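You operate a simulated robot arm through the tools that you are given. There is no shell and no other tool.

You are at the controls of a simulated robot arm. One attempt, no reset.

TASK
Clear the emergency stop and bring the sockets back on.
Fine: pull the stop out, then press the blue reset button; sockets handle on, then start.

Only the result counts: the job must be done as asked and must still hold three seconds after the hand-in. Knocking over, shifting, dropping, spilling or breaking anything else fails it.

THE ROBOT
A 7-joint arm with a two-finger parallel gripper, fixed in place. Base frame: the origin is on the floor under the middle of its stand, x ahead of it, y to its left, z up. Lengths are in mm, angles in degrees, forces in N, time in s.
It reaches about 1479 mm from its shoulder. Its first joint turns from -166.0 to 166.0 degrees. Payload 4.4 kg.
Tool frame: the origin (TCP) lies between the finger pads and is the grasp point; the fingertips stand 23 mm ahead of it; z points along the fingers, y is the line along which they close. Largest opening 94 mm; finger width 38, thickness 10; the body of the gripper, 54 by 96 mm, starts 39 mm behind the TCP.
Orientation is that of the tool frame in the base frame, as a unit quaternion [w, x, y, z]. With the fingers straight down and closing along the base's y, the tool's x points along the base's -x, its y along +y and its z along -z.

THE INTERFACE
- The arm moves only by the tool drive_tool. Its argument "moves" is a list of rows, each a list of 7 numbers: the shift along the base's x, y, z in cm, then the turn, a rotation vector about the base's x, y, z in rad, then the closure, from 0 (fully open) to 1 (shut). In form: [[tx, ty, tz, wx, wy, wz, fingers], ...]. A call has 1 to 20 rows; each row shifts and turns the commanded pose from where the row before left it. Each row takes 0.2 s and may step no farther than 50 mm and 8.6 degrees from the row before; otherwise, or with a gripper value out of range, the whole call is refused. A pose out of reach is approached as far as the arm can. The call stops where the force on the tool passes 90 N (or 10 N more than at its start, if that is more) or the arm is blocked; 0.2 s more then pass. The fingers move at their own pace (about 72 mm/s each) and stop on an object; they squeeze with about 30 N. The grip force told is the motor's: it shows also when the fingers shut on nothing. Time passes only in rows, and 0.2 s behind the last, so rows that do not move let the fingers close. The reply holds the time, the measured pose of the TCP, the force on the tool along the base axes, the opening and the grip force, in the units named above and with some noise, with the torque about the TCP (base axes, N m) and any sound that the robot's microphone picked up.
- Cameras (640 x 400 px; columns grow to the right, rows downward): "scene" is fixed at [210.7, -662.1, 1850.7]; the picture's right is [0.80, -0.59, 0.00], its down [-0.30, -0.40, -0.87] and it looks along [0.51, 0.70, -0.50] (base axes); focal length 375 px, centre (320, 200). "wrist" rides on the gripper at [86, 16, -75] in the tool frame; the picture's right is [-0.18, 0.98, 0.00], its down [-0.58, -0.11, -0.81] and it looks along [-0.79, -0.15, 0.59] (tool axes); focal length 243 px, centre (320, 200). There is no depth. A picture from a camera that has moved, and an enlarged one, comes with that camera's place and axes in the base frame and with its lens. The place of the scene camera against the robot may be out by one fixed shift of up to 25 mm in any direction.
- capture(camera): a new picture of that camera. It takes no simulated time.
- inspect(camera, box): a new picture of the part [left, top, right, bottom] of that camera's present view, enlarged. It takes no simulated time.
- close_job(): hands the job in; it is judged then, once.

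Places have to be worked out from the pictures, the camera data and where the tool is seen. Open the gripper and draw the arm clear of the work before you hand the job in, unless the task says otherwise.

The tools are called after ">>>" as name(argument=value, ...) on one line, values as JSON. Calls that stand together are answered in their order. drive_tool: Moves the arm, as the interface text tells. Its arguments: {"type":"object","properties":{"moves":{"type":"array","items":{"type":"array","items":{"type":"number"}}}},"required":["moves"]} The other tools are called the same way: capture (camera) takes a picture; inspect (camera, box) takes an enlarged picture of a part of a camera's view; close_job () hands the job in.

At the start:

```text
time: 0.0
ee_pos: [515.3, 293.7, 1415.4]
tcp_rot: [0.0, 0.0, 1.0, 0.0]
force: [-0.3, 0.9, -1.2]
ft_torque: [-0.02, -0.01, 0.0]
opening: 94.1
grip_force: 0.0
```

scene: 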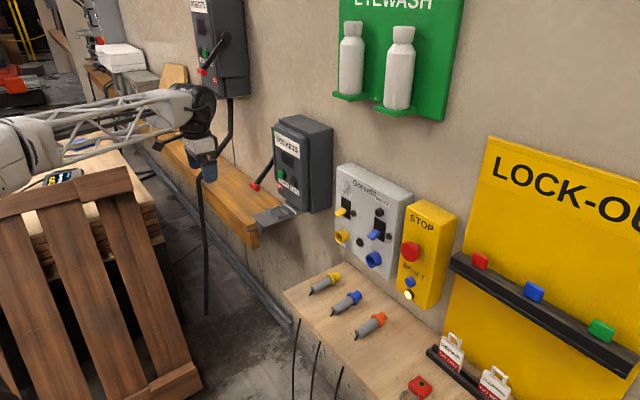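
wrist: 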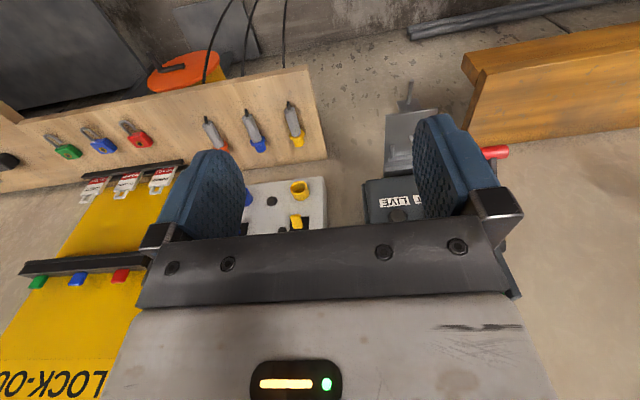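

I start by enlarging the parts of the scene that matter: the stop box, the sockets box and the surroundings.

>>> inspect(camera="scene", box=[320, 150, 480, 310])

>>> inspect(camera="scene", box=[230, 100, 350, 240])

>>> inspect(camera="scene", box=[160, 0, 280, 140])

>>> inspect(camera="scene", box=[390, 190, 470, 310])

```text
2.50 times, centred on (400, 230) of scene
camera zoom: at [210.7, -662.1, 1850.7], right [0.8, -0.59, 0.0], down [-0.3, -0.4, -0.87], along [0.51, 0.7, -0.5], focal length 937 px, centre (120, 125)
```

zoom: 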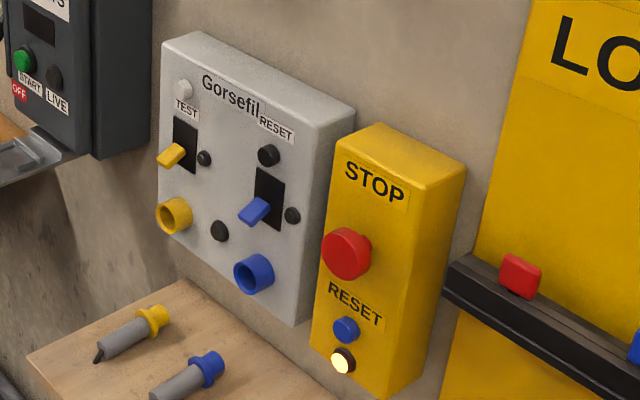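

```text
2.86 times, centred on (290, 170) of scene
camera zoom: at [210.7, -662.1, 1850.7], right [0.8, -0.59, 0.0], down [-0.3, -0.4, -0.87], along [0.51, 0.7, -0.5], focal length 1071 px, centre (406, 286)
```

zoom: 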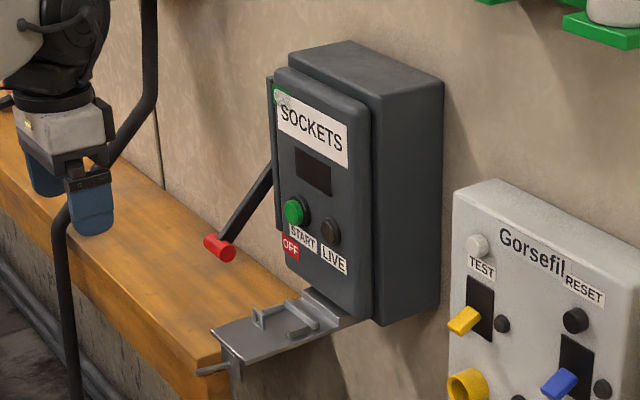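

```text
2.86 times, centred on (220, 70) of scene
camera zoom: at [210.7, -662.1, 1850.7], right [0.8, -0.59, 0.0], down [-0.3, -0.4, -0.87], along [0.51, 0.7, -0.5], focal length 1071 px, centre (606, 571)
```

zoom: 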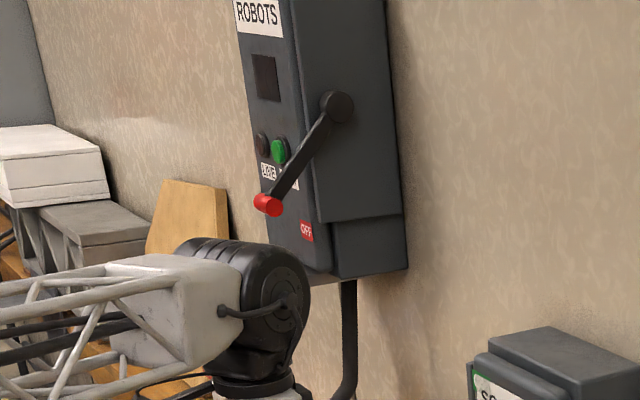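

```text
3.33 times, centred on (430, 250) of scene
camera zoom: at [210.7, -662.1, 1850.7], right [0.8, -0.59, 0.0], down [-0.3, -0.4, -0.87], along [0.51, 0.7, -0.5], focal length 1249 px, centre (-47, 33)
```

zoom: 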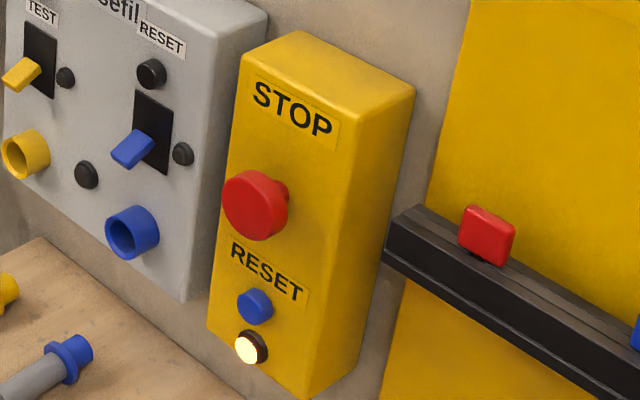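

The wall runs along the base y and faces -x. Rough triangulation puts the sockets knob near (795, 572, 1145) and the stop near (850, -182, 1257). I pitch the tool up about 40° and move in front of the stop box, well clear of it, to look with the wrist camera.

>>> drive_tool(moves=[[0.7, -4.3, -0.1, 0, -0.0698, 0, 0], [0.7, -4.3, -0.1, 0, -0.0698, 0, 0], [0.7, -4.3, -0.1, 0, -0.0698, 0, 0], [0.7, -4.3, -0.1, 0, -0.0698, 0, 0], [0.7, -4.3, -0.1, 0, -0.0698, 0, 0], [0.7, -4.3, -0.1, 0, -0.0698, 0, 0], [0.7, -4.3, -0.1, 0, -0.0698, 0, 0], [0.7, -4.3, -0.1, 0, -0.0698, 0, 0], [0.7, -4.3, -0.1, 0, -0.0698, 0, 0], [0.7, -4.3, -0.1, 0, -0.0698, 0, 0], [0, 0, 0, 0, 0, 0, 0]])

>>> capture(camera="wrist")

>>> capture(camera="scene")

```text
time: 2.4
ee_pos: [589.1, -138.0, 1404.5]
tcp_rot: [0.343, 0.001, 0.939, 0.0]
force: [-0.3, -1.5, -1.0]
ft_torque: [0.02, 0.01, 0.01]
opening: 94.0
grip_force: 0.0
```

```text
taken
camera wrist: at [473.9, -122.6, 1406.8], right [0.14, 0.98, 0.12], down [-0.07, -0.11, 0.99], along [0.99, -0.15, 0.06], focal length 243 px, centre (320, 200)
```

wrist: 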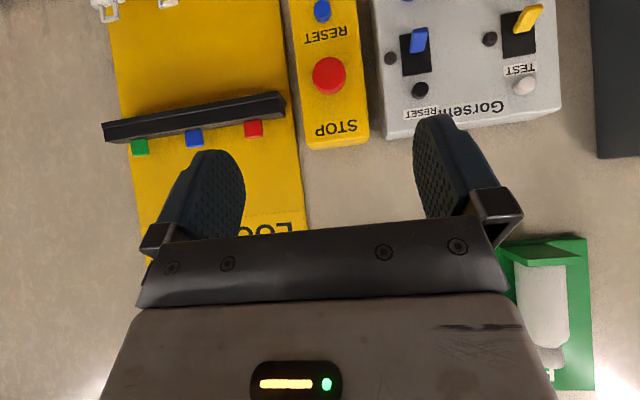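

```text
taken
```

scene: 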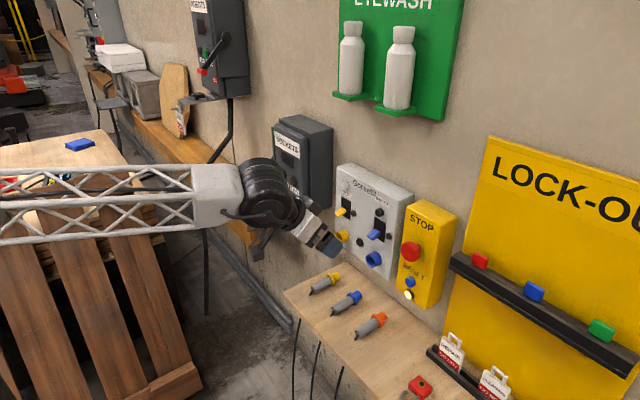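

The wrist view shows the stop, the reset and the panel clearly, with the stop near (900, -145, 1225) by a first estimate. I lower the tool 130 mm for a second view to fix the depth.

>>> drive_tool(moves=[[0, 0, -4.4, 0, 0, 0, 0], [0, 0, -4.4, 0, 0, 0, 0], [0, 0, -4.4, 0, 0, 0, 0], [0, 0, 0, 0, 0, 0, 0]])

>>> capture(camera="wrist")

>>> inspect(camera="wrist", box=[260, 0, 420, 200])

```text
time: 3.4
ee_pos: [589.2, -138.5, 1272.5]
tcp_rot: [0.342, 0.0, 0.94, 0.0]
force: [-0.2, -0.4, -0.4]
ft_torque: [0.01, 0.0, -0.01]
opening: 94.2
grip_force: 0.0
```

```text
taken
camera wrist: at [474.2, -122.9, 1274.7], right [0.14, 0.98, 0.12], down [-0.07, -0.11, 0.99], along [0.99, -0.15, 0.06], focal length 243 px, centre (320, 200)
```

wrist: 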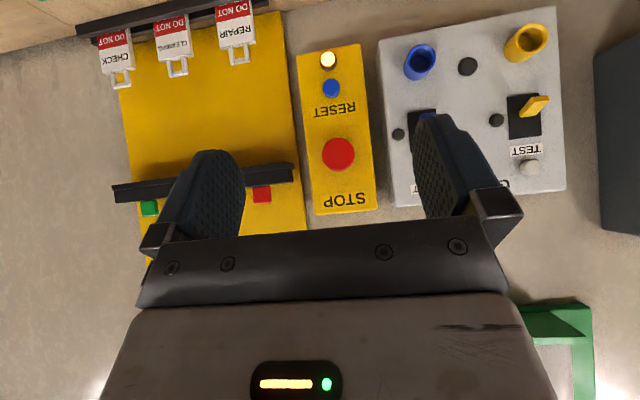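

```text
2.00 times, centred on (340, 100) of wrist
camera zoom: at [474.2, -122.9, 1274.7], right [0.14, 0.98, 0.12], down [-0.07, -0.11, 0.99], along [0.99, -0.15, 0.06], focal length 485 px, centre (280, 400)
```

zoom: 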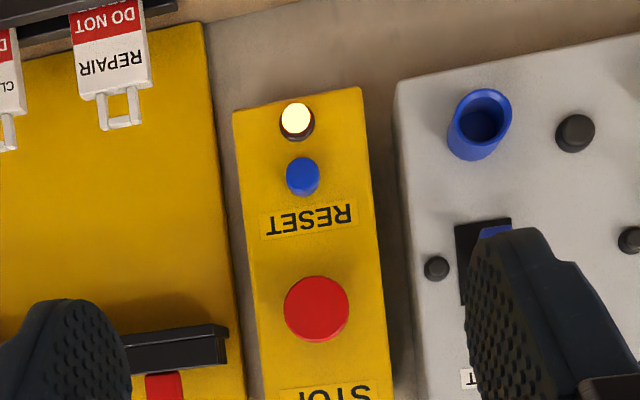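

Two wrist views triangulate the stop cap at about (898, -145, 1226) with a diameter of roughly 55 mm, and the reset button at about (910, -145, 1110). I pitch the tool to horizontal (fingers towards +x) and line up in front of the stop.

>>> drive_tool(moves=[[0.5, -0.1, -0.7, 0, -0.12467, 0, 0], [0.5, -0.1, -0.7, 0, -0.12467, 0, 0], [0.5, -0.1, -0.7, 0, -0.12467, 0, 0], [0.5, -0.1, -0.7, 0, -0.12467, 0, 0], [0.5, -0.1, -0.7, 0, -0.12467, 0, 0], [0.5, -0.1, -0.6, 0, -0.12467, 0, 0], [0.5, -0.1, -0.5, 0, -0.12467, 0, 0], [0, 0, 0, 0, 0, 0, 0]])

>>> capture(camera="wrist")

>>> capture(camera="scene")

```text
time: 5.2
ee_pos: [621.2, -142.5, 1228.3]
tcp_rot: [0.707, 0.0, 0.707, 0.0]
force: [-0.3, 0.2, -0.3]
ft_torque: [0.0, 0.02, 0.0]
opening: 94.1
grip_force: 0.0
```

```text
taken
camera wrist: at [547.4, -126.9, 1141.5], right [0.0, 0.98, 0.18], down [-0.81, -0.11, 0.58], along [0.59, -0.15, 0.79], focal length 243 px, centre (320, 200)
```

wrist: 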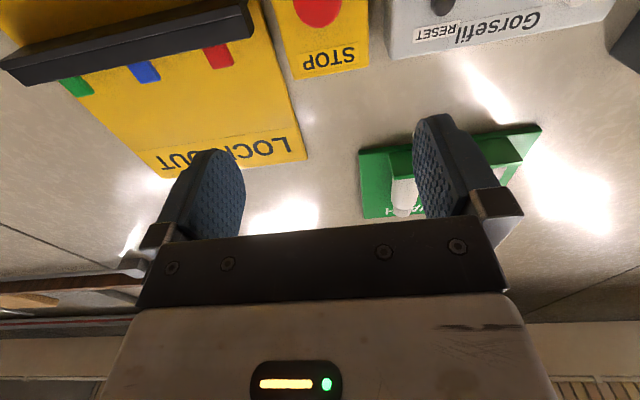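

```text
taken
```

scene: 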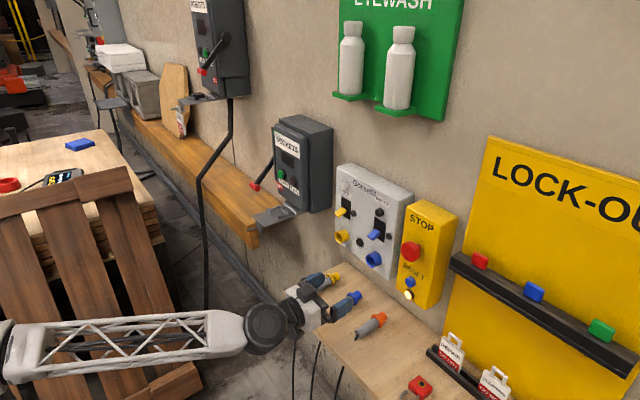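

The tool is now horizontal and in front of the stop. I advance to about x=811 (fingertips around 834) and look again.

>>> drive_tool(moves=[[4.8, -0.1, -0.05, 0, 0, 0, 0], [4.8, -0.1, -0.05, 0, 0, 0, 0], [4.8, -0.1, -0.05, 0, 0, 0, 0], [4.6, 0, -0.05, 0, 0, 0, 0], [0, 0, 0, 0, 0, 0, 0]])

>>> capture(camera="wrist")

>>> capture(camera="scene")

```text
time: 6.4
ee_pos: [811.0, -140.9, 1225.4]
tcp_rot: [0.708, 0.001, 0.707, 0.0]
force: [1.0, 0.5, -0.2]
ft_torque: [0.0, 0.0, 0.01]
opening: 94.0
grip_force: 0.2
```

```text
taken
camera wrist: at [736.0, -125.9, 1138.8], right [0.0, 0.98, 0.18], down [-0.81, -0.11, 0.58], along [0.59, -0.15, 0.79], focal length 243 px, centre (320, 200)
```

wrist: 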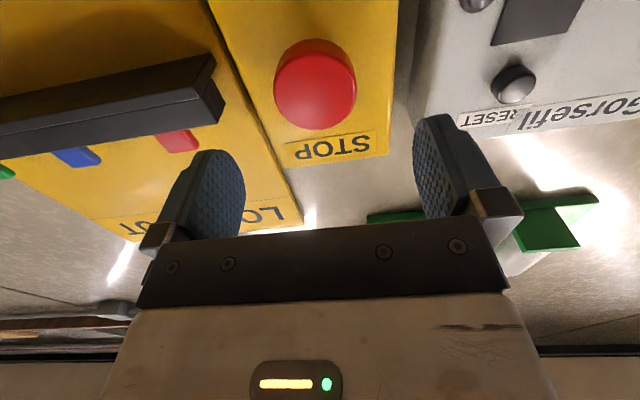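

```text
taken
```

scene: 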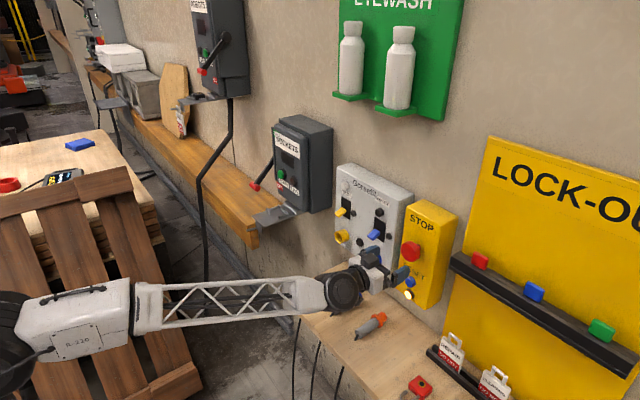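

I enlarge the wrist picture around the stop to see the cap's face and rim more exactly.

>>> inspect(camera="wrist", box=[220, 10, 420, 135])

>>> inspect(camera="scene", box=[320, 200, 480, 300])

>>> drive_tool(moves=[[0, 0, 0, 0, 0, 0, 0], [0, 0, 0, 0, 0, 0, 0]])

```text
3.20 times, centred on (320, 72) of wrist
camera zoom: at [736.0, -125.9, 1138.8], right [0.0, 0.98, 0.18], down [-0.81, -0.11, 0.58], along [0.59, -0.15, 0.79], focal length 776 px, centre (320, 608)
```

zoom: 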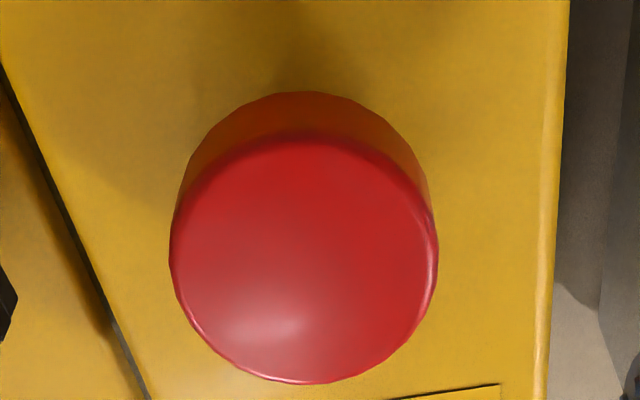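

```text
4.00 times, centred on (400, 250) of scene
camera zoom: at [210.7, -662.1, 1850.7], right [0.8, -0.59, 0.0], down [-0.3, -0.4, -0.87], along [0.51, 0.7, -0.5], focal length 1499 px, centre (0, 0)
```

zoom: 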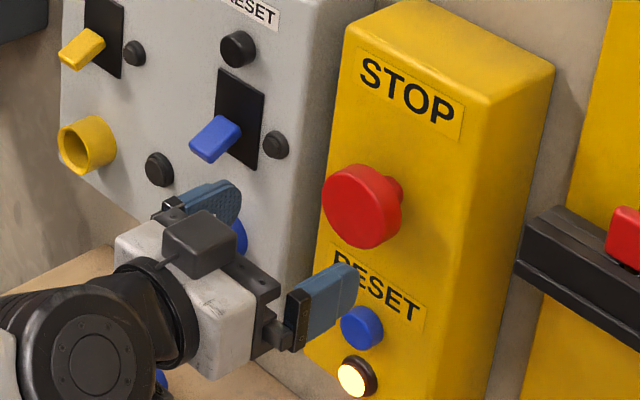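

```text
time: 7.0
ee_pos: [809.3, -141.5, 1224.7]
tcp_rot: [0.707, 0.0, 0.707, 0.0]
force: [-0.3, 0.0, 0.2]
ft_torque: [0.0, 0.02, -0.01]
opening: 94.0
grip_force: 0.0
```

The cap face triangulates to x≈895, y≈-145.5, z≈1226, which agrees with before, and the tool sits about 4 mm to the +y side. I correct y and advance so the fingers straddle the cap, with tips around x=908.

>>> drive_tool(moves=[[2.5, -0.2, 0, 0, 0, 0, 0], [2.5, -0.2, 0.05, 0, 0, 0, 0], [2.5, 0, 0.05, 0, 0, 0, 0], [0, 0, 0, 0, 0, 0, 0]])

>>> capture(camera="wrist")

>>> inspect(camera="scene", box=[350, 210, 460, 280])

```text
time: 8.0
ee_pos: [888.0, -144.9, 1226.0]
tcp_rot: [0.707, 0.0, 0.707, 0.0]
force: [-0.8, 0.6, 0.7]
ft_torque: [-0.02, -0.02, -0.03]
opening: 94.0
grip_force: 0.1
```

```text
taken
camera wrist: at [813.5, -130.2, 1141.2], right [0.0, 0.98, 0.18], down [-0.81, -0.11, 0.58], along [0.59, -0.15, 0.79], focal length 243 px, centre (320, 200)
```

wrist: 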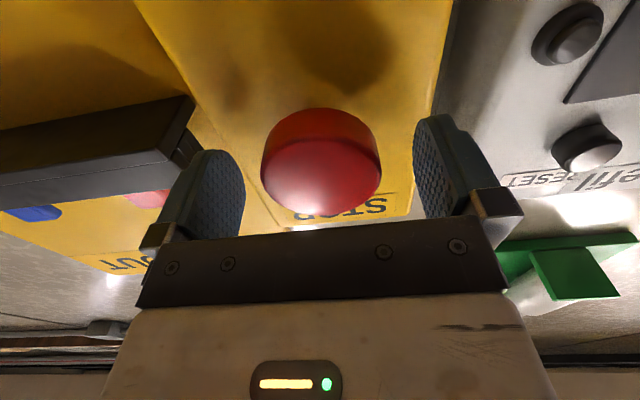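

```text
5.71 times, centred on (405, 245) of scene
camera zoom: at [210.7, -662.1, 1850.7], right [0.8, -0.59, 0.0], down [-0.3, -0.4, -0.87], along [0.51, 0.7, -0.5], focal length 2141 px, centre (-166, -57)
```

zoom: 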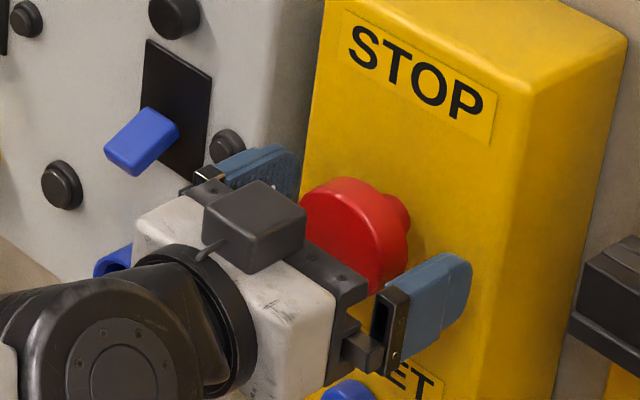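

The fingers straddle the cap, which spans about x=886–903, with the tips at 911 and no contact force. I close on it now without moving.

>>> drive_tool(moves=[[0, 0, 0, 0, 0, 0, 1], [0, 0, 0, 0, 0, 0, 1], [0, 0, 0, 0, 0, 0, 1], [0, 0, 0, 0, 0, 0, 1]])

>>> capture(camera="wrist")

```text
time: 9.0
ee_pos: [888.1, -144.8, 1228.1]
tcp_rot: [0.707, -0.001, 0.707, 0.001]
force: [-0.6, 23.2, -0.5]
ft_torque: [0.08, -0.18, 0.04]
opening: 55.5
grip_force: 45.9
```

```text
taken
camera wrist: at [813.3, -129.4, 1141.1], right [0.0, 0.98, 0.18], down [-0.81, -0.11, 0.58], along [0.59, -0.15, 0.79], focal length 243 px, centre (320, 200)
```

wrist: 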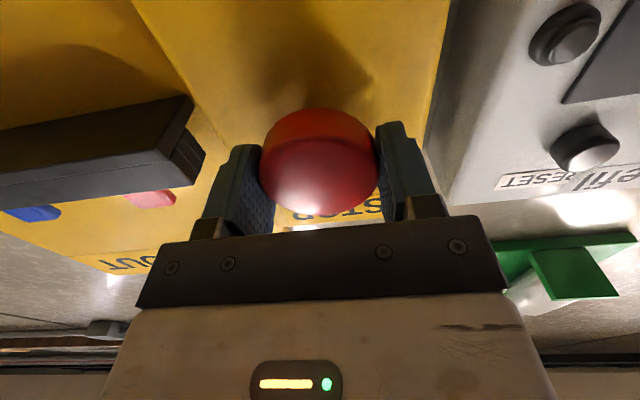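

The cap is held with the opening at 55.5 mm. I pull gently in -x in small steps, with a 1 mm y shift to relieve the side force.

>>> drive_tool(moves=[[-0.3, 0.1, 0, 0, 0, 0, 1], [-0.4, 0, 0, 0, 0, 0, 1], [-0.4, 0, 0, 0, 0, 0, 1], [0, 0, 0, 0, 0, 0, 1]])

>>> capture(camera="wrist")

>>> inspect(camera="scene", box=[350, 210, 460, 280])

```text
time: 10.0
ee_pos: [875.8, -145.2, 1227.2]
tcp_rot: [0.707, -0.003, 0.707, 0.001]
force: [33.5, 67.8, 3.3]
ft_torque: [0.23, -0.1, -0.53]
opening: 55.5
grip_force: 44.5
```

```text
taken
camera wrist: at [801.2, -129.7, 1140.8], right [0.0, 0.98, 0.18], down [-0.81, -0.11, 0.58], along [0.59, -0.15, 0.79], focal length 243 px, centre (320, 200)
```

wrist: 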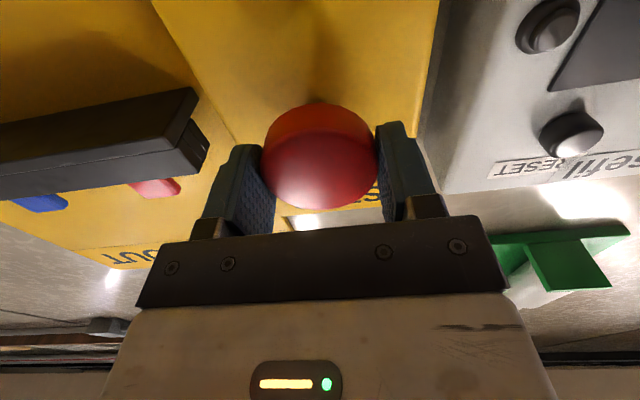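

```text
5.71 times, centred on (405, 245) of scene
camera zoom: at [210.7, -662.1, 1850.7], right [0.8, -0.59, 0.0], down [-0.3, -0.4, -0.87], along [0.51, 0.7, -0.5], focal length 2141 px, centre (-166, -57)
```

zoom: 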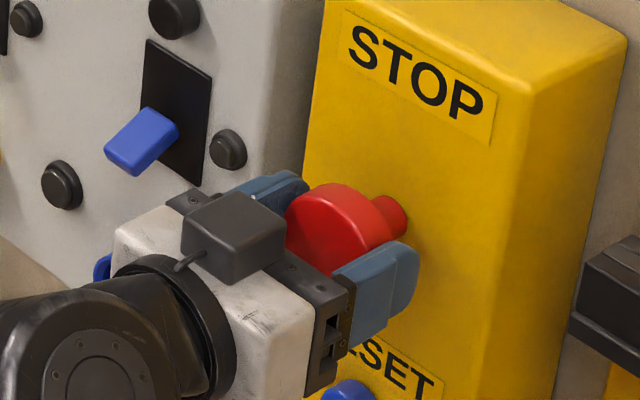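

The button came out about 11 mm with the gripper, but a side force of 68 N has built up in y. I shift +y a little to see whether it relaxes, before pulling further.

>>> drive_tool(moves=[[0, 0.2, 0, 0, 0, 0, 1], [0, 0, 0, 0, 0, 0, 1]])

```text
time: 10.6
ee_pos: [875.1, -146.3, 1227.3]
tcp_rot: [0.707, -0.001, 0.707, 0.001]
force: [33.3, 52.0, 6.1]
ft_torque: [0.26, -0.19, -0.41]
opening: 55.6
grip_force: 45.6
```

The side force fell to 52 N, so +y is the right way. I shift 3 mm more.

>>> drive_tool(moves=[[0, 0.3, 0, 0, 0, 0, 1], [0, 0, 0, 0, 0, 0, 1]])

```text
time: 11.2
ee_pos: [874.6, -144.4, 1226.2]
tcp_rot: [0.707, 0.001, 0.707, -0.001]
force: [31.5, -9.2, 12.5]
ft_torque: [-0.14, 0.04, 0.29]
opening: 55.4
grip_force: 44.5
```

Side force is gone. A 31 N pull remains, so I pull a few mm more to see whether the button is at its end stop or still travelling.

>>> drive_tool(moves=[[-0.2, 0, 0, 0, 0, 0, 1], [-0.2, 0, 0, 0, 0, 0, 1], [0, 0, 0, 0, 0, 0, 1]])

>>> capture(camera="wrist")

>>> inspect(camera="scene", box=[350, 210, 460, 310])

```text
time: 12.0
ee_pos: [870.9, -144.3, 1225.7]
tcp_rot: [0.706, 0.0, 0.708, 0.0]
force: [31.0, -27.6, 5.0]
ft_torque: [-0.11, -0.02, 0.36]
opening: 55.7
grip_force: 44.9
```

```text
taken
camera wrist: at [796.4, -129.1, 1139.6], right [0.0, 0.98, 0.18], down [-0.81, -0.11, 0.58], along [0.59, -0.15, 0.79], focal length 243 px, centre (320, 200)
```

wrist: 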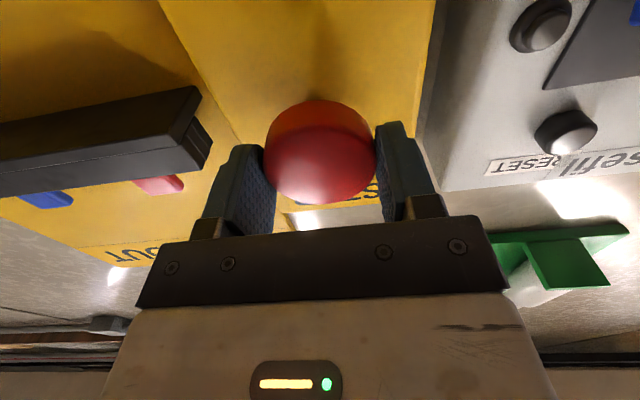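

```text
4.00 times, centred on (405, 260) of scene
camera zoom: at [210.7, -662.1, 1850.7], right [0.8, -0.59, 0.0], down [-0.3, -0.4, -0.87], along [0.51, 0.7, -0.5], focal length 1499 px, centre (-20, -40)
```

zoom: 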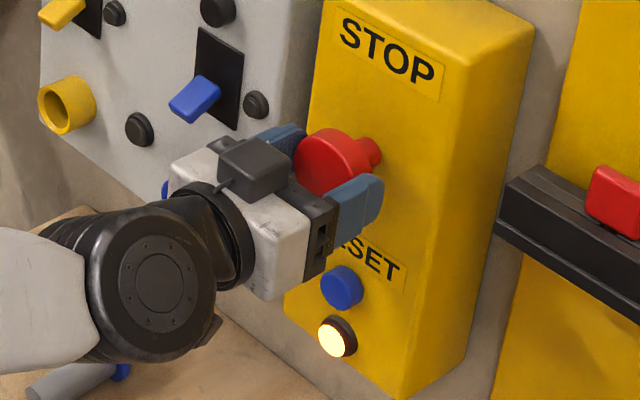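

The last 4 mm were slip: the cap stayed at its out position, about 10 mm further out than at the start, so it is at its end stop. I open the fingers and check that it stays out.

>>> drive_tool(moves=[[0, 0, 0, 0, 0, 0, 0.1], [0, 0, 0, 0, 0, 0, 0], [0, 0, 0, 0, 0, 0, 0]])

>>> capture(camera="wrist")

>>> inspect(camera="scene", box=[350, 210, 460, 310])

```text
time: 12.8
ee_pos: [871.2, -143.6, 1226.8]
tcp_rot: [0.707, 0.0, 0.707, 0.0]
force: [-0.3, 0.1, -0.1]
ft_torque: [-0.01, -0.02, -0.04]
opening: 94.0
grip_force: 0.1
```

```text
taken
camera wrist: at [796.4, -128.1, 1140.5], right [0.0, 0.98, 0.18], down [-0.81, -0.11, 0.58], along [0.59, -0.15, 0.79], focal length 243 px, centre (320, 200)
```

wrist: 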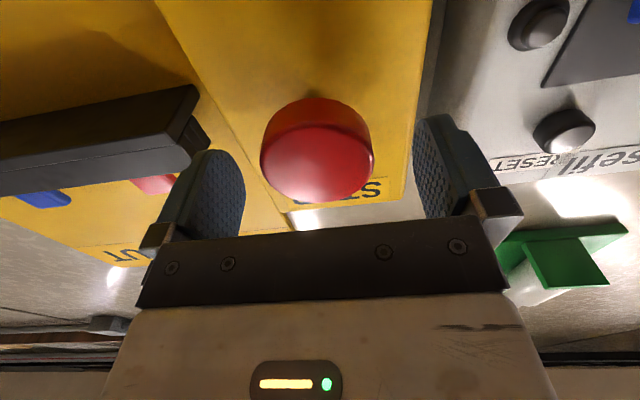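

```text
4.00 times, centred on (405, 260) of scene
camera zoom: at [210.7, -662.1, 1850.7], right [0.8, -0.59, 0.0], down [-0.3, -0.4, -0.87], along [0.51, 0.7, -0.5], focal length 1499 px, centre (-20, -40)
```

zoom: 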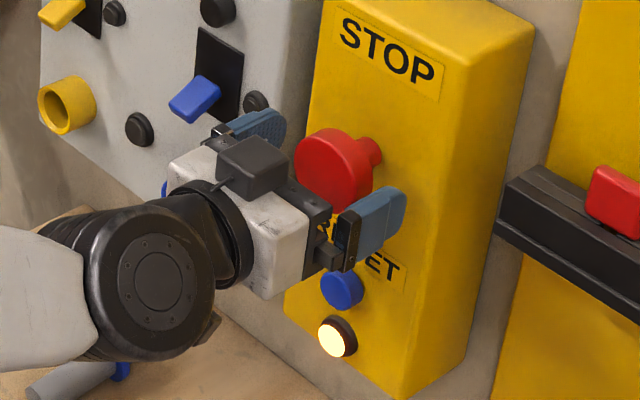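

The stop stays out after release. I back off 80 mm, close the fingers, and lower to the reset button's height (z≈1110).

>>> drive_tool(moves=[[-4.0, 0, 0, 0, 0, 0, 0], [-4.0, 0, 0, 0, 0, 0, 0], [0, 0, -4.0, 0, 0, 0, 1], [0, 0, -4.0, 0, 0, 0, 1], [0, -0.1, -3.6, 0, 0, 0, 1], [0, 0, 0, 0, 0, 0, 1], [0, 0, 0, 0, 0, 0, 1]])

>>> capture(camera="wrist")

>>> inspect(camera="scene", box=[330, 220, 450, 310])

```text
time: 14.4
ee_pos: [789.8, -149.5, 1111.9]
tcp_rot: [0.707, 0.0, 0.707, 0.0]
force: [-0.1, 0.1, 1.2]
ft_torque: [-0.04, -0.03, -0.02]
opening: 0.1
grip_force: 29.7
```

```text
taken
camera wrist: at [714.9, -132.6, 1026.1], right [0.0, 0.98, 0.18], down [-0.81, -0.11, 0.58], along [0.59, -0.15, 0.79], focal length 243 px, centre (320, 200)
```

wrist: 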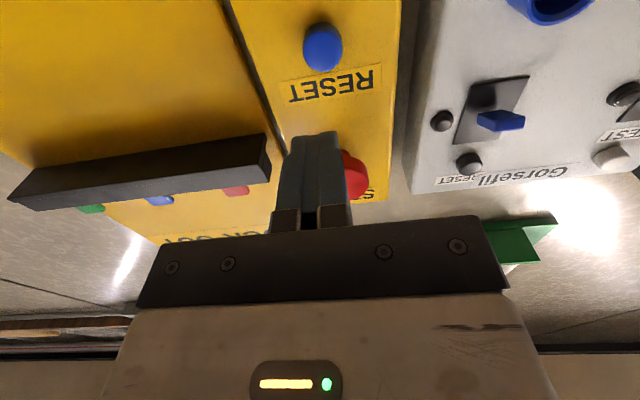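

```text
4.44 times, centred on (390, 265) of scene
camera zoom: at [210.7, -662.1, 1850.7], right [0.8, -0.59, 0.0], down [-0.3, -0.4, -0.87], along [0.51, 0.7, -0.5], focal length 1665 px, centre (9, -89)
```

zoom: 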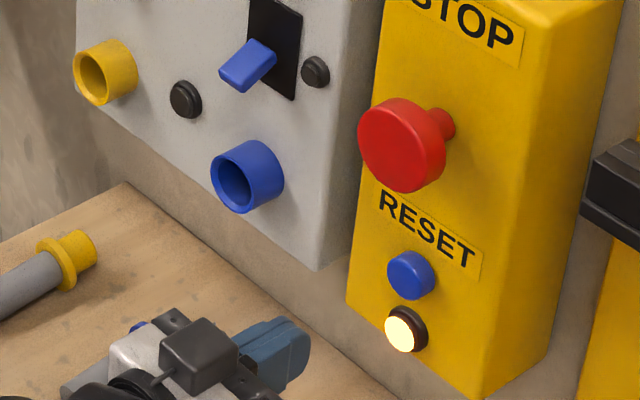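

Combining the views puts the reset face at about (916, -146, 1107), and the tool reads (790, -149, 1112). I correct y and z and advance to tips at about x=898, then look.

>>> drive_tool(moves=[[2.9, 0.15, -0.2, 0, 0, 0, 1], [2.9, 0.15, -0.2, 0, 0, 0, 1], [2.7, 0, -0.1, 0, 0, 0, 1], [0, 0, 0, 0, 0, 0, 1], [0, 0, 0, 0, 0, 0, 1]])

>>> capture(camera="wrist")

>>> inspect(camera="scene", box=[350, 220, 470, 310])

```text
time: 15.6
ee_pos: [875.8, -143.4, 1106.5]
tcp_rot: [0.707, 0.0, 0.707, 0.0]
force: [0.6, -0.6, 0.0]
ft_torque: [0.0, 0.03, 0.03]
opening: 0.1
grip_force: 30.1
```

```text
taken
camera wrist: at [800.1, -127.2, 1019.6], right [0.0, 0.98, 0.18], down [-0.81, -0.11, 0.58], along [0.59, -0.15, 0.79], focal length 243 px, centre (320, 200)
```

wrist: 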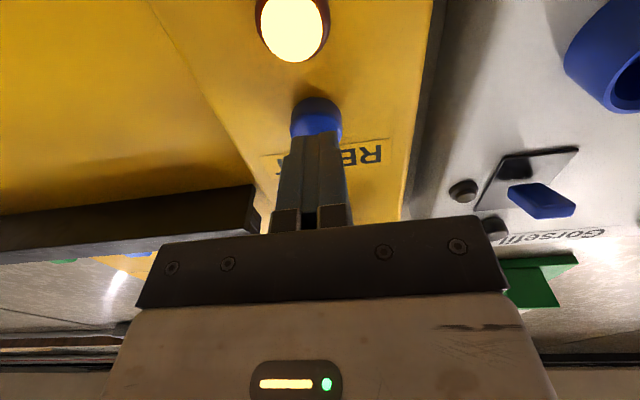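

```text
4.44 times, centred on (410, 265) of scene
camera zoom: at [210.7, -662.1, 1850.7], right [0.8, -0.59, 0.0], down [-0.3, -0.4, -0.87], along [0.51, 0.7, -0.5], focal length 1665 px, centre (-80, -89)
```

zoom: 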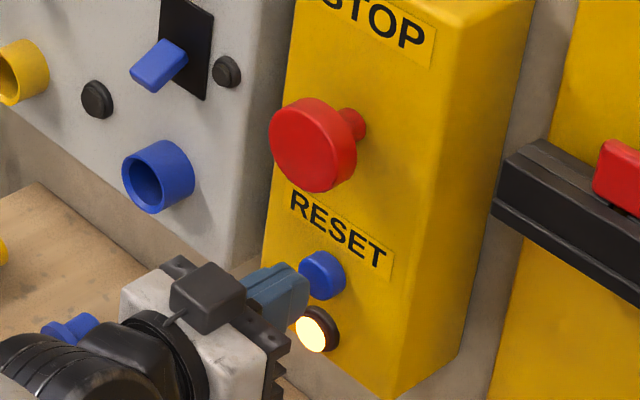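

The fingertips are lined up with the reset button. I advance in small steps and watch for force and sound.

>>> drive_tool(moves=[[0.4, -0.1, 0, 0, 0, 0, 1], [0.4, 0, 0, 0, 0, 0, 1], [0.4, 0, 0, 0, 0, 0, 1], [0.4, 0, 0, 0, 0, 0, 1], [0.3, 0, 0, 0, 0, 0, 1], [0, 0, 0, 0, 0, 0, 1]])

>>> inspect(camera="scene", box=[350, 220, 470, 310])

```text
time: 17.0
ee_pos: [894.2, -144.0, 1106.8]
tcp_rot: [0.707, 0.0, 0.707, 0.0]
force: [-27.9, 1.8, 11.2]
ft_torque: [-0.04, -0.19, 0.06]
opening: 0.0
grip_force: 30.2
heard: click
```

```text
4.44 times, centred on (410, 265) of scene
camera zoom: at [210.7, -662.1, 1850.7], right [0.8, -0.59, 0.0], down [-0.3, -0.4, -0.87], along [0.51, 0.7, -0.5], focal length 1665 px, centre (-80, -89)
```

zoom: 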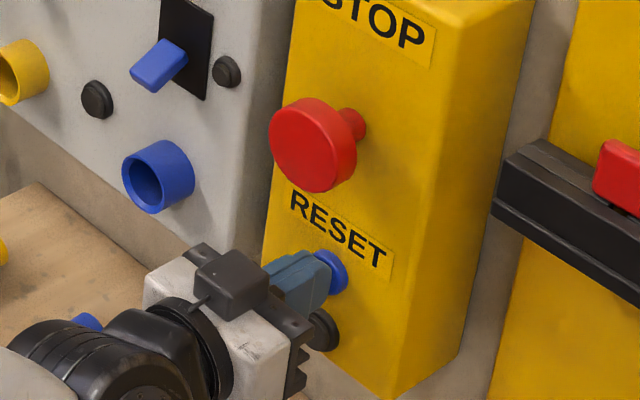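

A click was heard and the lamp has gone dark. I back straight away from the button and check.

>>> drive_tool(moves=[[-2, 0, 0, 0, 0, 0, 1], [-4, 0, 0, 0, 0, 0, 1], [-4.5, 0, 0, 0, 0, 0, 1], [-4.5, 0, 0, 0, 0, 0, 1], [-4.5, 0, 0, 0, 0, 0, 1], [0, 0, 0, 0, 0, 0, 1]])

>>> inspect(camera="scene", box=[350, 220, 470, 310])

>>> capture(camera="scene")

```text
time: 18.4
ee_pos: [701.4, -147.5, 1107.0]
tcp_rot: [0.707, 0.001, 0.708, -0.001]
force: [-0.8, -0.1, -0.9]
ft_torque: [0.0, 0.04, 0.0]
opening: 0.0
grip_force: 29.8
```

```text
4.44 times, centred on (410, 265) of scene
camera zoom: at [210.7, -662.1, 1850.7], right [0.8, -0.59, 0.0], down [-0.3, -0.4, -0.87], along [0.51, 0.7, -0.5], focal length 1665 px, centre (-80, -89)
```

zoom: 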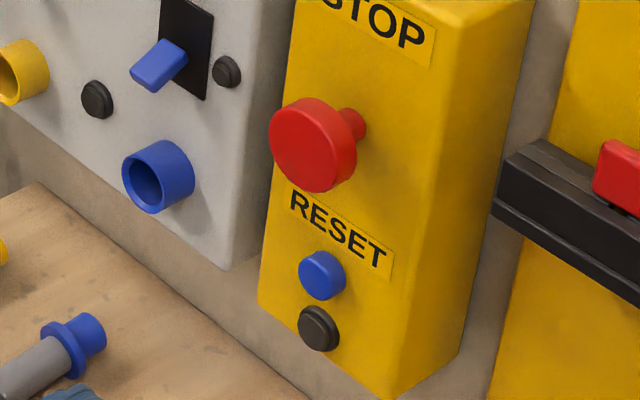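

```text
taken
```

scene: 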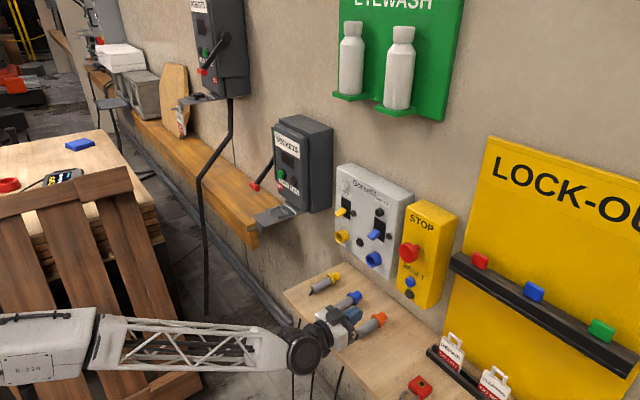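

The emergency stop is out and reset with its lamp off. Next I retreat upward, swing over to the sockets box and tilt the tool so the wrist camera can survey the handle and START button.

>>> drive_tool(moves=[[-2.2, 0, 4.2, 0, 0.0, 0, 1], [-2.2, 0, 4.2, 0, 0, 0, 1], [-2.2, 0, 4.2, 0, 0, 0, 1], [-2.2, 0, 4.2, 0, 0, 0, 1], [-1.2, 0, 3.4, 0, 0, 0, 1], [0, 4.9, 0, 0, 0.0623, 0, 1], [0, 4.9, 0, 0, 0.0623, 0, 0], [0, 4.9, 0, 0, 0.0623, 0, 0], [0, 4.9, 0, 0, 0.0623, 0, 0], [0, 4.9, 0, 0, 0.0623, 0, 0], [0, 4.9, 0, 0, 0.0623, 0, 0], [0, 4.9, 0, 0, 0.0623, 0, 0], [0, 4.9, 0, 0, 0.0623, 0, 0], [0, 4.9, 0, 0, 0.0623, 0, 0], [0, 4.9, 0, 0, 0.0623, 0, 0], [0, 4.9, 0, 0, 0.0623, 0, 0], [0, 4.9, 0, 0, 0.0623, 0, 0], [0, 4.9, 0, 0, 0.0623, 0, 0], [0, 4.9, 0, 0, 0.0623, 0, 0], [0, 0, 0, 0, 0, 0, 0]])

>>> capture(camera="wrist")

>>> capture(camera="scene")

```text
time: 22.6
ee_pos: [599.1, 536.8, 1310.5]
tcp_rot: [0.341, 0.001, 0.94, -0.001]
force: [0.7, 0.9, 0.1]
ft_torque: [-0.02, -0.02, 0.0]
opening: 93.8
grip_force: 0.0
```

```text
taken
camera wrist: at [484.9, 552.9, 1313.4], right [0.14, 0.98, 0.12], down [-0.07, -0.11, 0.99], along [0.99, -0.15, 0.06], focal length 243 px, centre (320, 200)
```

wrist: 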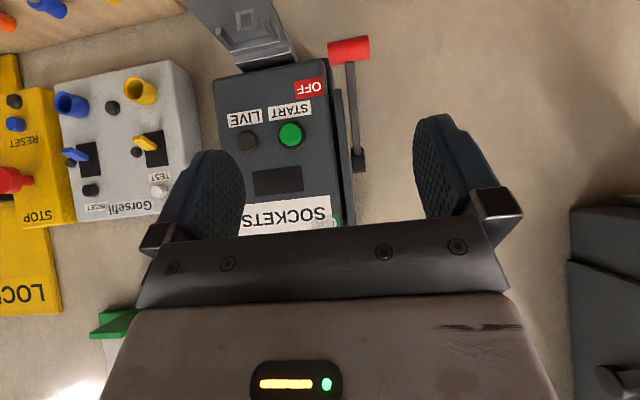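

```text
taken
```

scene: 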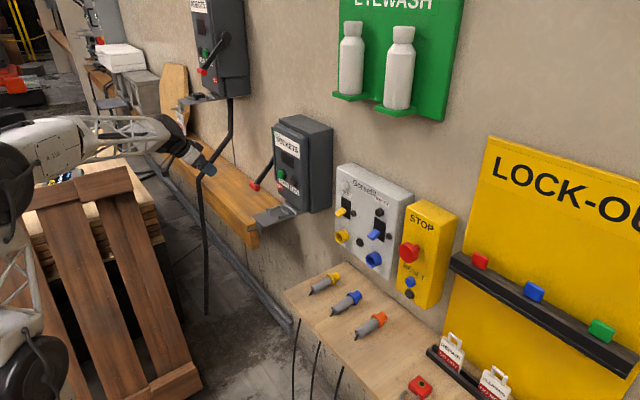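

The handle and START are in view. I enlarge to read the details.

>>> inspect(camera="wrist", box=[200, 0, 420, 240])

>>> inspect(camera="wrist", box=[300, 20, 400, 180])

>>> inspect(camera="scene", box=[230, 110, 340, 240])

```text
1.67 times, centred on (310, 120) of wrist
camera zoom: at [484.9, 552.9, 1313.4], right [0.14, 0.98, 0.12], down [-0.07, -0.11, 0.99], along [0.99, -0.15, 0.06], focal length 404 px, centre (337, 333)
```

zoom: 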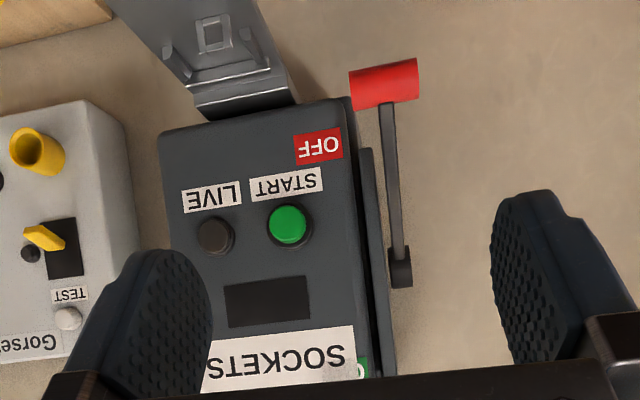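

```text
2.50 times, centred on (350, 100) of wrist
camera zoom: at [484.9, 552.9, 1313.4], right [0.14, 0.98, 0.12], down [-0.07, -0.11, 0.99], along [0.99, -0.15, 0.06], focal length 606 px, centre (245, 450)
```

zoom: 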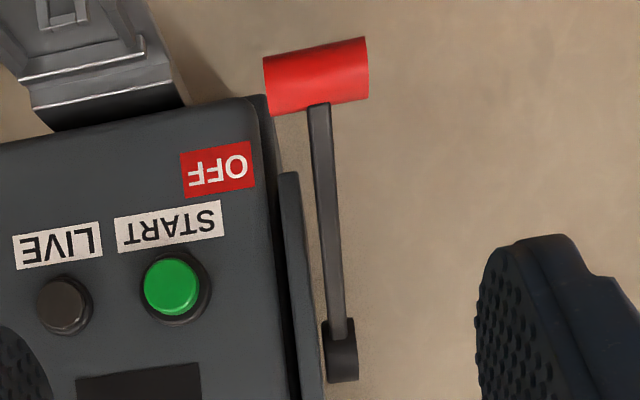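

```text
3.08 times, centred on (285, 175) of scene
camera zoom: at [210.7, -662.1, 1850.7], right [0.8, -0.59, 0.0], down [-0.3, -0.4, -0.87], along [0.51, 0.7, -0.5], focal length 1153 px, centre (428, 277)
```

zoom: 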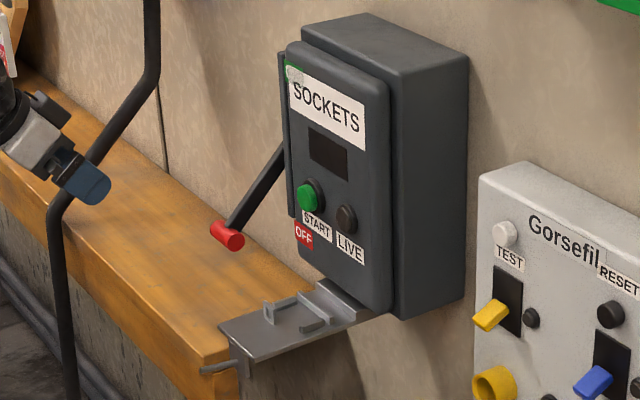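

Triangulation puts the handle's red grip at about (782, 563, 1162). It is a cylinder along y, and its pivot is near (893, 563, 1285), so the handle swings up through roughly ±48° about horizontal. I make a narrow fork (about 26 mm opening), level the tool and go below and in front of the grip.

>>> drive_tool(moves=[[1.1, 0.33, -2.56, 0, -0.1091, 0, 0.72], [1.1, 0.33, -2.56, 0, -0.1091, 0, 0.72], [1.1, 0.33, -2.56, 0, -0.1091, 0, 0.72], [1.1, 0.33, -2.56, 0, -0.1091, 0, 0.72], [1.1, 0.33, -2.56, 0, -0.1091, 0, 0.72], [1.1, 0.33, -2.56, 0, -0.1091, 0, 0.72], [1.1, 0.33, -2.56, 0, -0.1091, 0, 0.72], [1.1, 0.33, -2.56, 0, -0.1091, 0, 0.72], [0, 0, 0, 0, 0, 0, 0.72], [0, 0, 0, 0, 0, 0, 0.72]])

>>> capture(camera="wrist")

>>> inspect(camera="scene", box=[200, 110, 340, 260])

```text
time: 24.8
ee_pos: [687.7, 567.7, 1103.3]
tcp_rot: [0.707, 0.0, 0.707, 0.0]
force: [1.0, -0.3, -0.4]
ft_torque: [-0.03, 0.0, 0.01]
opening: 26.4
grip_force: 0.2
```

```text
taken
camera wrist: at [613.4, 583.1, 1017.8], right [0.0, 0.98, 0.18], down [-0.81, -0.11, 0.58], along [0.59, -0.15, 0.79], focal length 243 px, centre (320, 200)
```

wrist: 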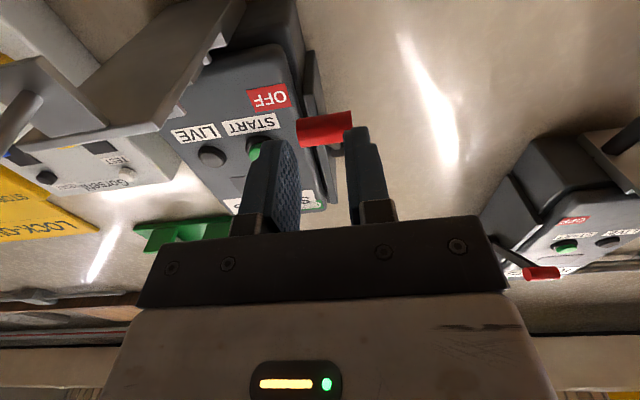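

```text
2.67 times, centred on (270, 185) of scene
camera zoom: at [210.7, -662.1, 1850.7], right [0.8, -0.59, 0.0], down [-0.3, -0.4, -0.87], along [0.51, 0.7, -0.5], focal length 999 px, centre (453, 240)
```

zoom: 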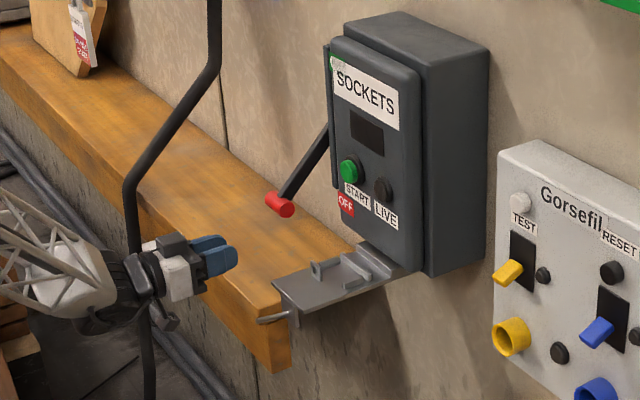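

I enlarge the wrist view of the grip to refine its place.

>>> inspect(camera="wrist", box=[240, 60, 420, 180])

```text
3.33 times, centred on (330, 120) of wrist
camera zoom: at [613.4, 583.1, 1017.8], right [0.0, 0.98, 0.18], down [-0.81, -0.11, 0.58], along [0.59, -0.15, 0.79], focal length 809 px, centre (287, 467)
```

zoom: 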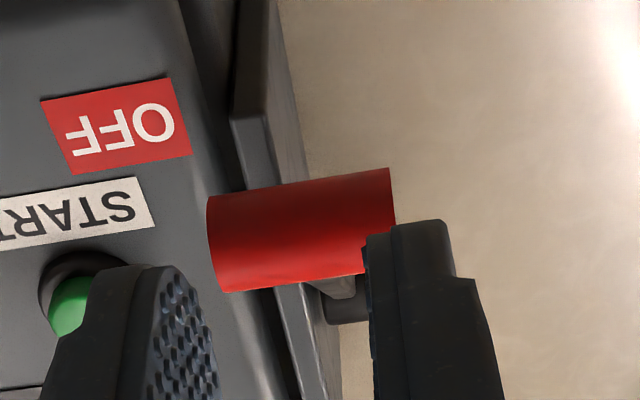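

The grip is at about (790, 564, 1158), roughly 26 mm thick and 50 mm long. I slide the fork underneath it with about 20 mm clearance.

>>> drive_tool(moves=[[3.2, -0.2, 0, 0, 0, 0, 0.72], [3.2, -0.15, 0, 0, 0, 0, 0.72], [3.1, 0, 0, 0, 0, 0, 0.72], [0, 0, 0, 0, 0, 0, 0.72], [0, 0, 0, 0, 0, 0, 0.72]])

>>> capture(camera="wrist")

>>> inspect(camera="scene", box=[220, 120, 340, 240])

```text
time: 26.0
ee_pos: [785.5, 563.8, 1102.3]
tcp_rot: [0.707, 0.0, 0.707, -0.001]
force: [0.6, 0.9, 0.4]
ft_torque: [0.02, -0.03, -0.04]
opening: 26.2
grip_force: 0.1
```

```text
taken
camera wrist: at [709.9, 579.4, 1016.6], right [0.0, 0.98, 0.18], down [-0.81, -0.11, 0.58], along [0.59, -0.15, 0.79], focal length 243 px, centre (320, 200)
```

wrist: 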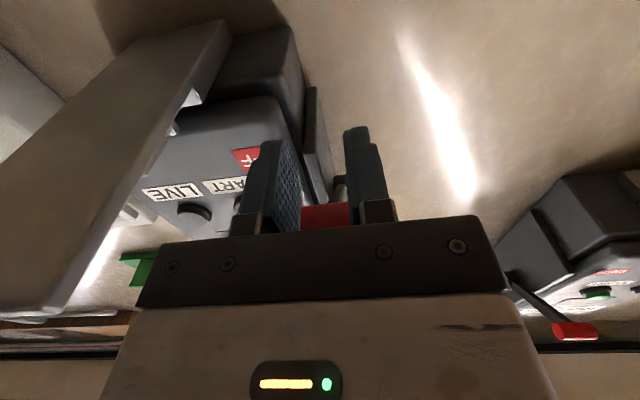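

```text
3.33 times, centred on (280, 180) of scene
camera zoom: at [210.7, -662.1, 1850.7], right [0.8, -0.59, 0.0], down [-0.3, -0.4, -0.87], along [0.51, 0.7, -0.5], focal length 1249 px, centre (453, 267)
```

zoom: 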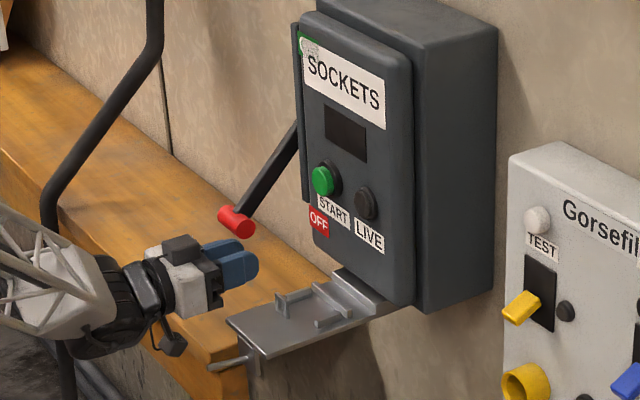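

The fork sits under the grip, which is still about 20 mm above the fingers. I raise to first contact and check the force.

>>> drive_tool(moves=[[0, 0, 0.8, 0, 0, 0, 0.72], [0, 0, 0.8, 0, 0, 0, 0.72], [0, 0, 0.5, 0, 0, 0, 0.72], [0, 0, 0.4, 0, 0, 0, 0.72], [0, 0, 0, 0, 0, 0, 0.72]])

>>> capture(camera="wrist")

>>> inspect(camera="scene", box=[220, 120, 340, 240])

```text
time: 27.2
ee_pos: [782.9, 565.6, 1125.9]
tcp_rot: [0.707, -0.001, 0.708, 0.0]
force: [-14.1, -1.7, -15.5]
ft_torque: [0.26, -0.23, -0.16]
opening: 26.6
grip_force: 0.2
```

```text
taken
camera wrist: at [707.7, 581.5, 1040.8], right [0.0, 0.98, 0.18], down [-0.81, -0.11, 0.58], along [0.59, -0.15, 0.79], focal length 243 px, centre (320, 200)
```

wrist: 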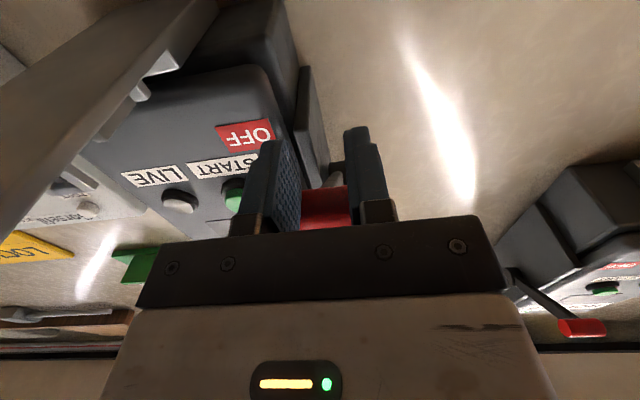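

```text
3.33 times, centred on (280, 180) of scene
camera zoom: at [210.7, -662.1, 1850.7], right [0.8, -0.59, 0.0], down [-0.3, -0.4, -0.87], along [0.51, 0.7, -0.5], focal length 1249 px, centre (453, 267)
```

zoom: 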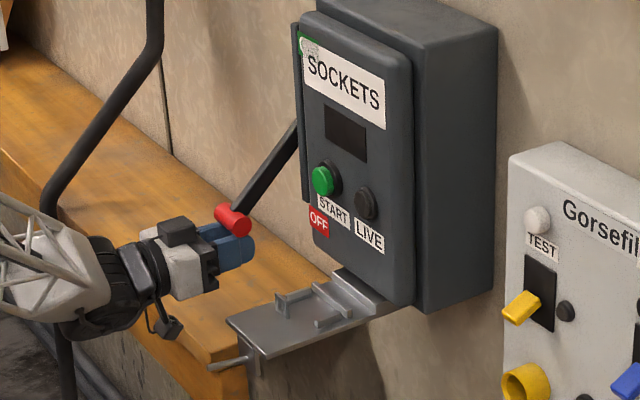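

Contact is made with about 20 N of light force, and the grip rests on the fork. I follow the handle's arc upward through the first part.

>>> drive_tool(moves=[[-1.06, 0, 1.04, 0, 0, 0, 0.72], [-0.97, 0, 1.12, 0, 0, 0, 0.72], [-0.86, 0, 1.21, 0, 0, 0, 0.72], [-0.75, 0, 1.28, 0, 0, 0, 0.72], [0, 0, 0, 0, 0, 0, 0.72]])

>>> capture(camera="wrist")

>>> inspect(camera="scene", box=[220, 120, 340, 240])

```text
time: 28.4
ee_pos: [748.0, 567.0, 1172.9]
tcp_rot: [0.708, 0.0, 0.706, 0.0]
force: [0.1, 0.1, -0.6]
ft_torque: [0.0, -0.01, 0.01]
opening: 26.2
grip_force: 0.0
```

```text
taken
camera wrist: at [673.1, 582.3, 1087.7], right [0.0, 0.98, 0.18], down [-0.81, -0.11, 0.58], along [0.59, -0.15, 0.79], focal length 243 px, centre (320, 200)
```

wrist: 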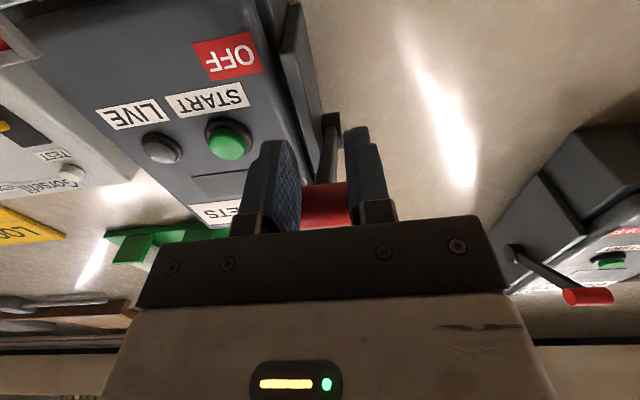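

```text
3.33 times, centred on (280, 180) of scene
camera zoom: at [210.7, -662.1, 1850.7], right [0.8, -0.59, 0.0], down [-0.3, -0.4, -0.87], along [0.51, 0.7, -0.5], focal length 1249 px, centre (453, 267)
```

zoom: 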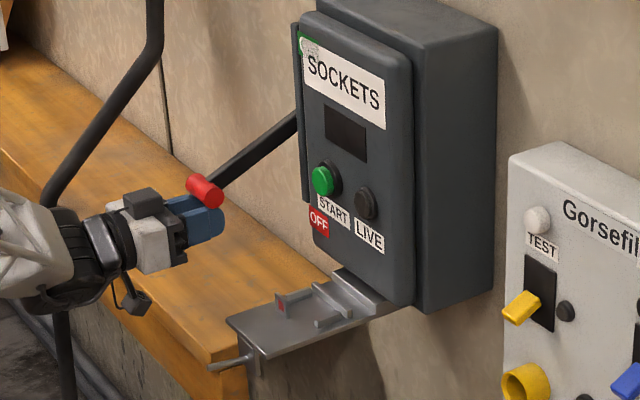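

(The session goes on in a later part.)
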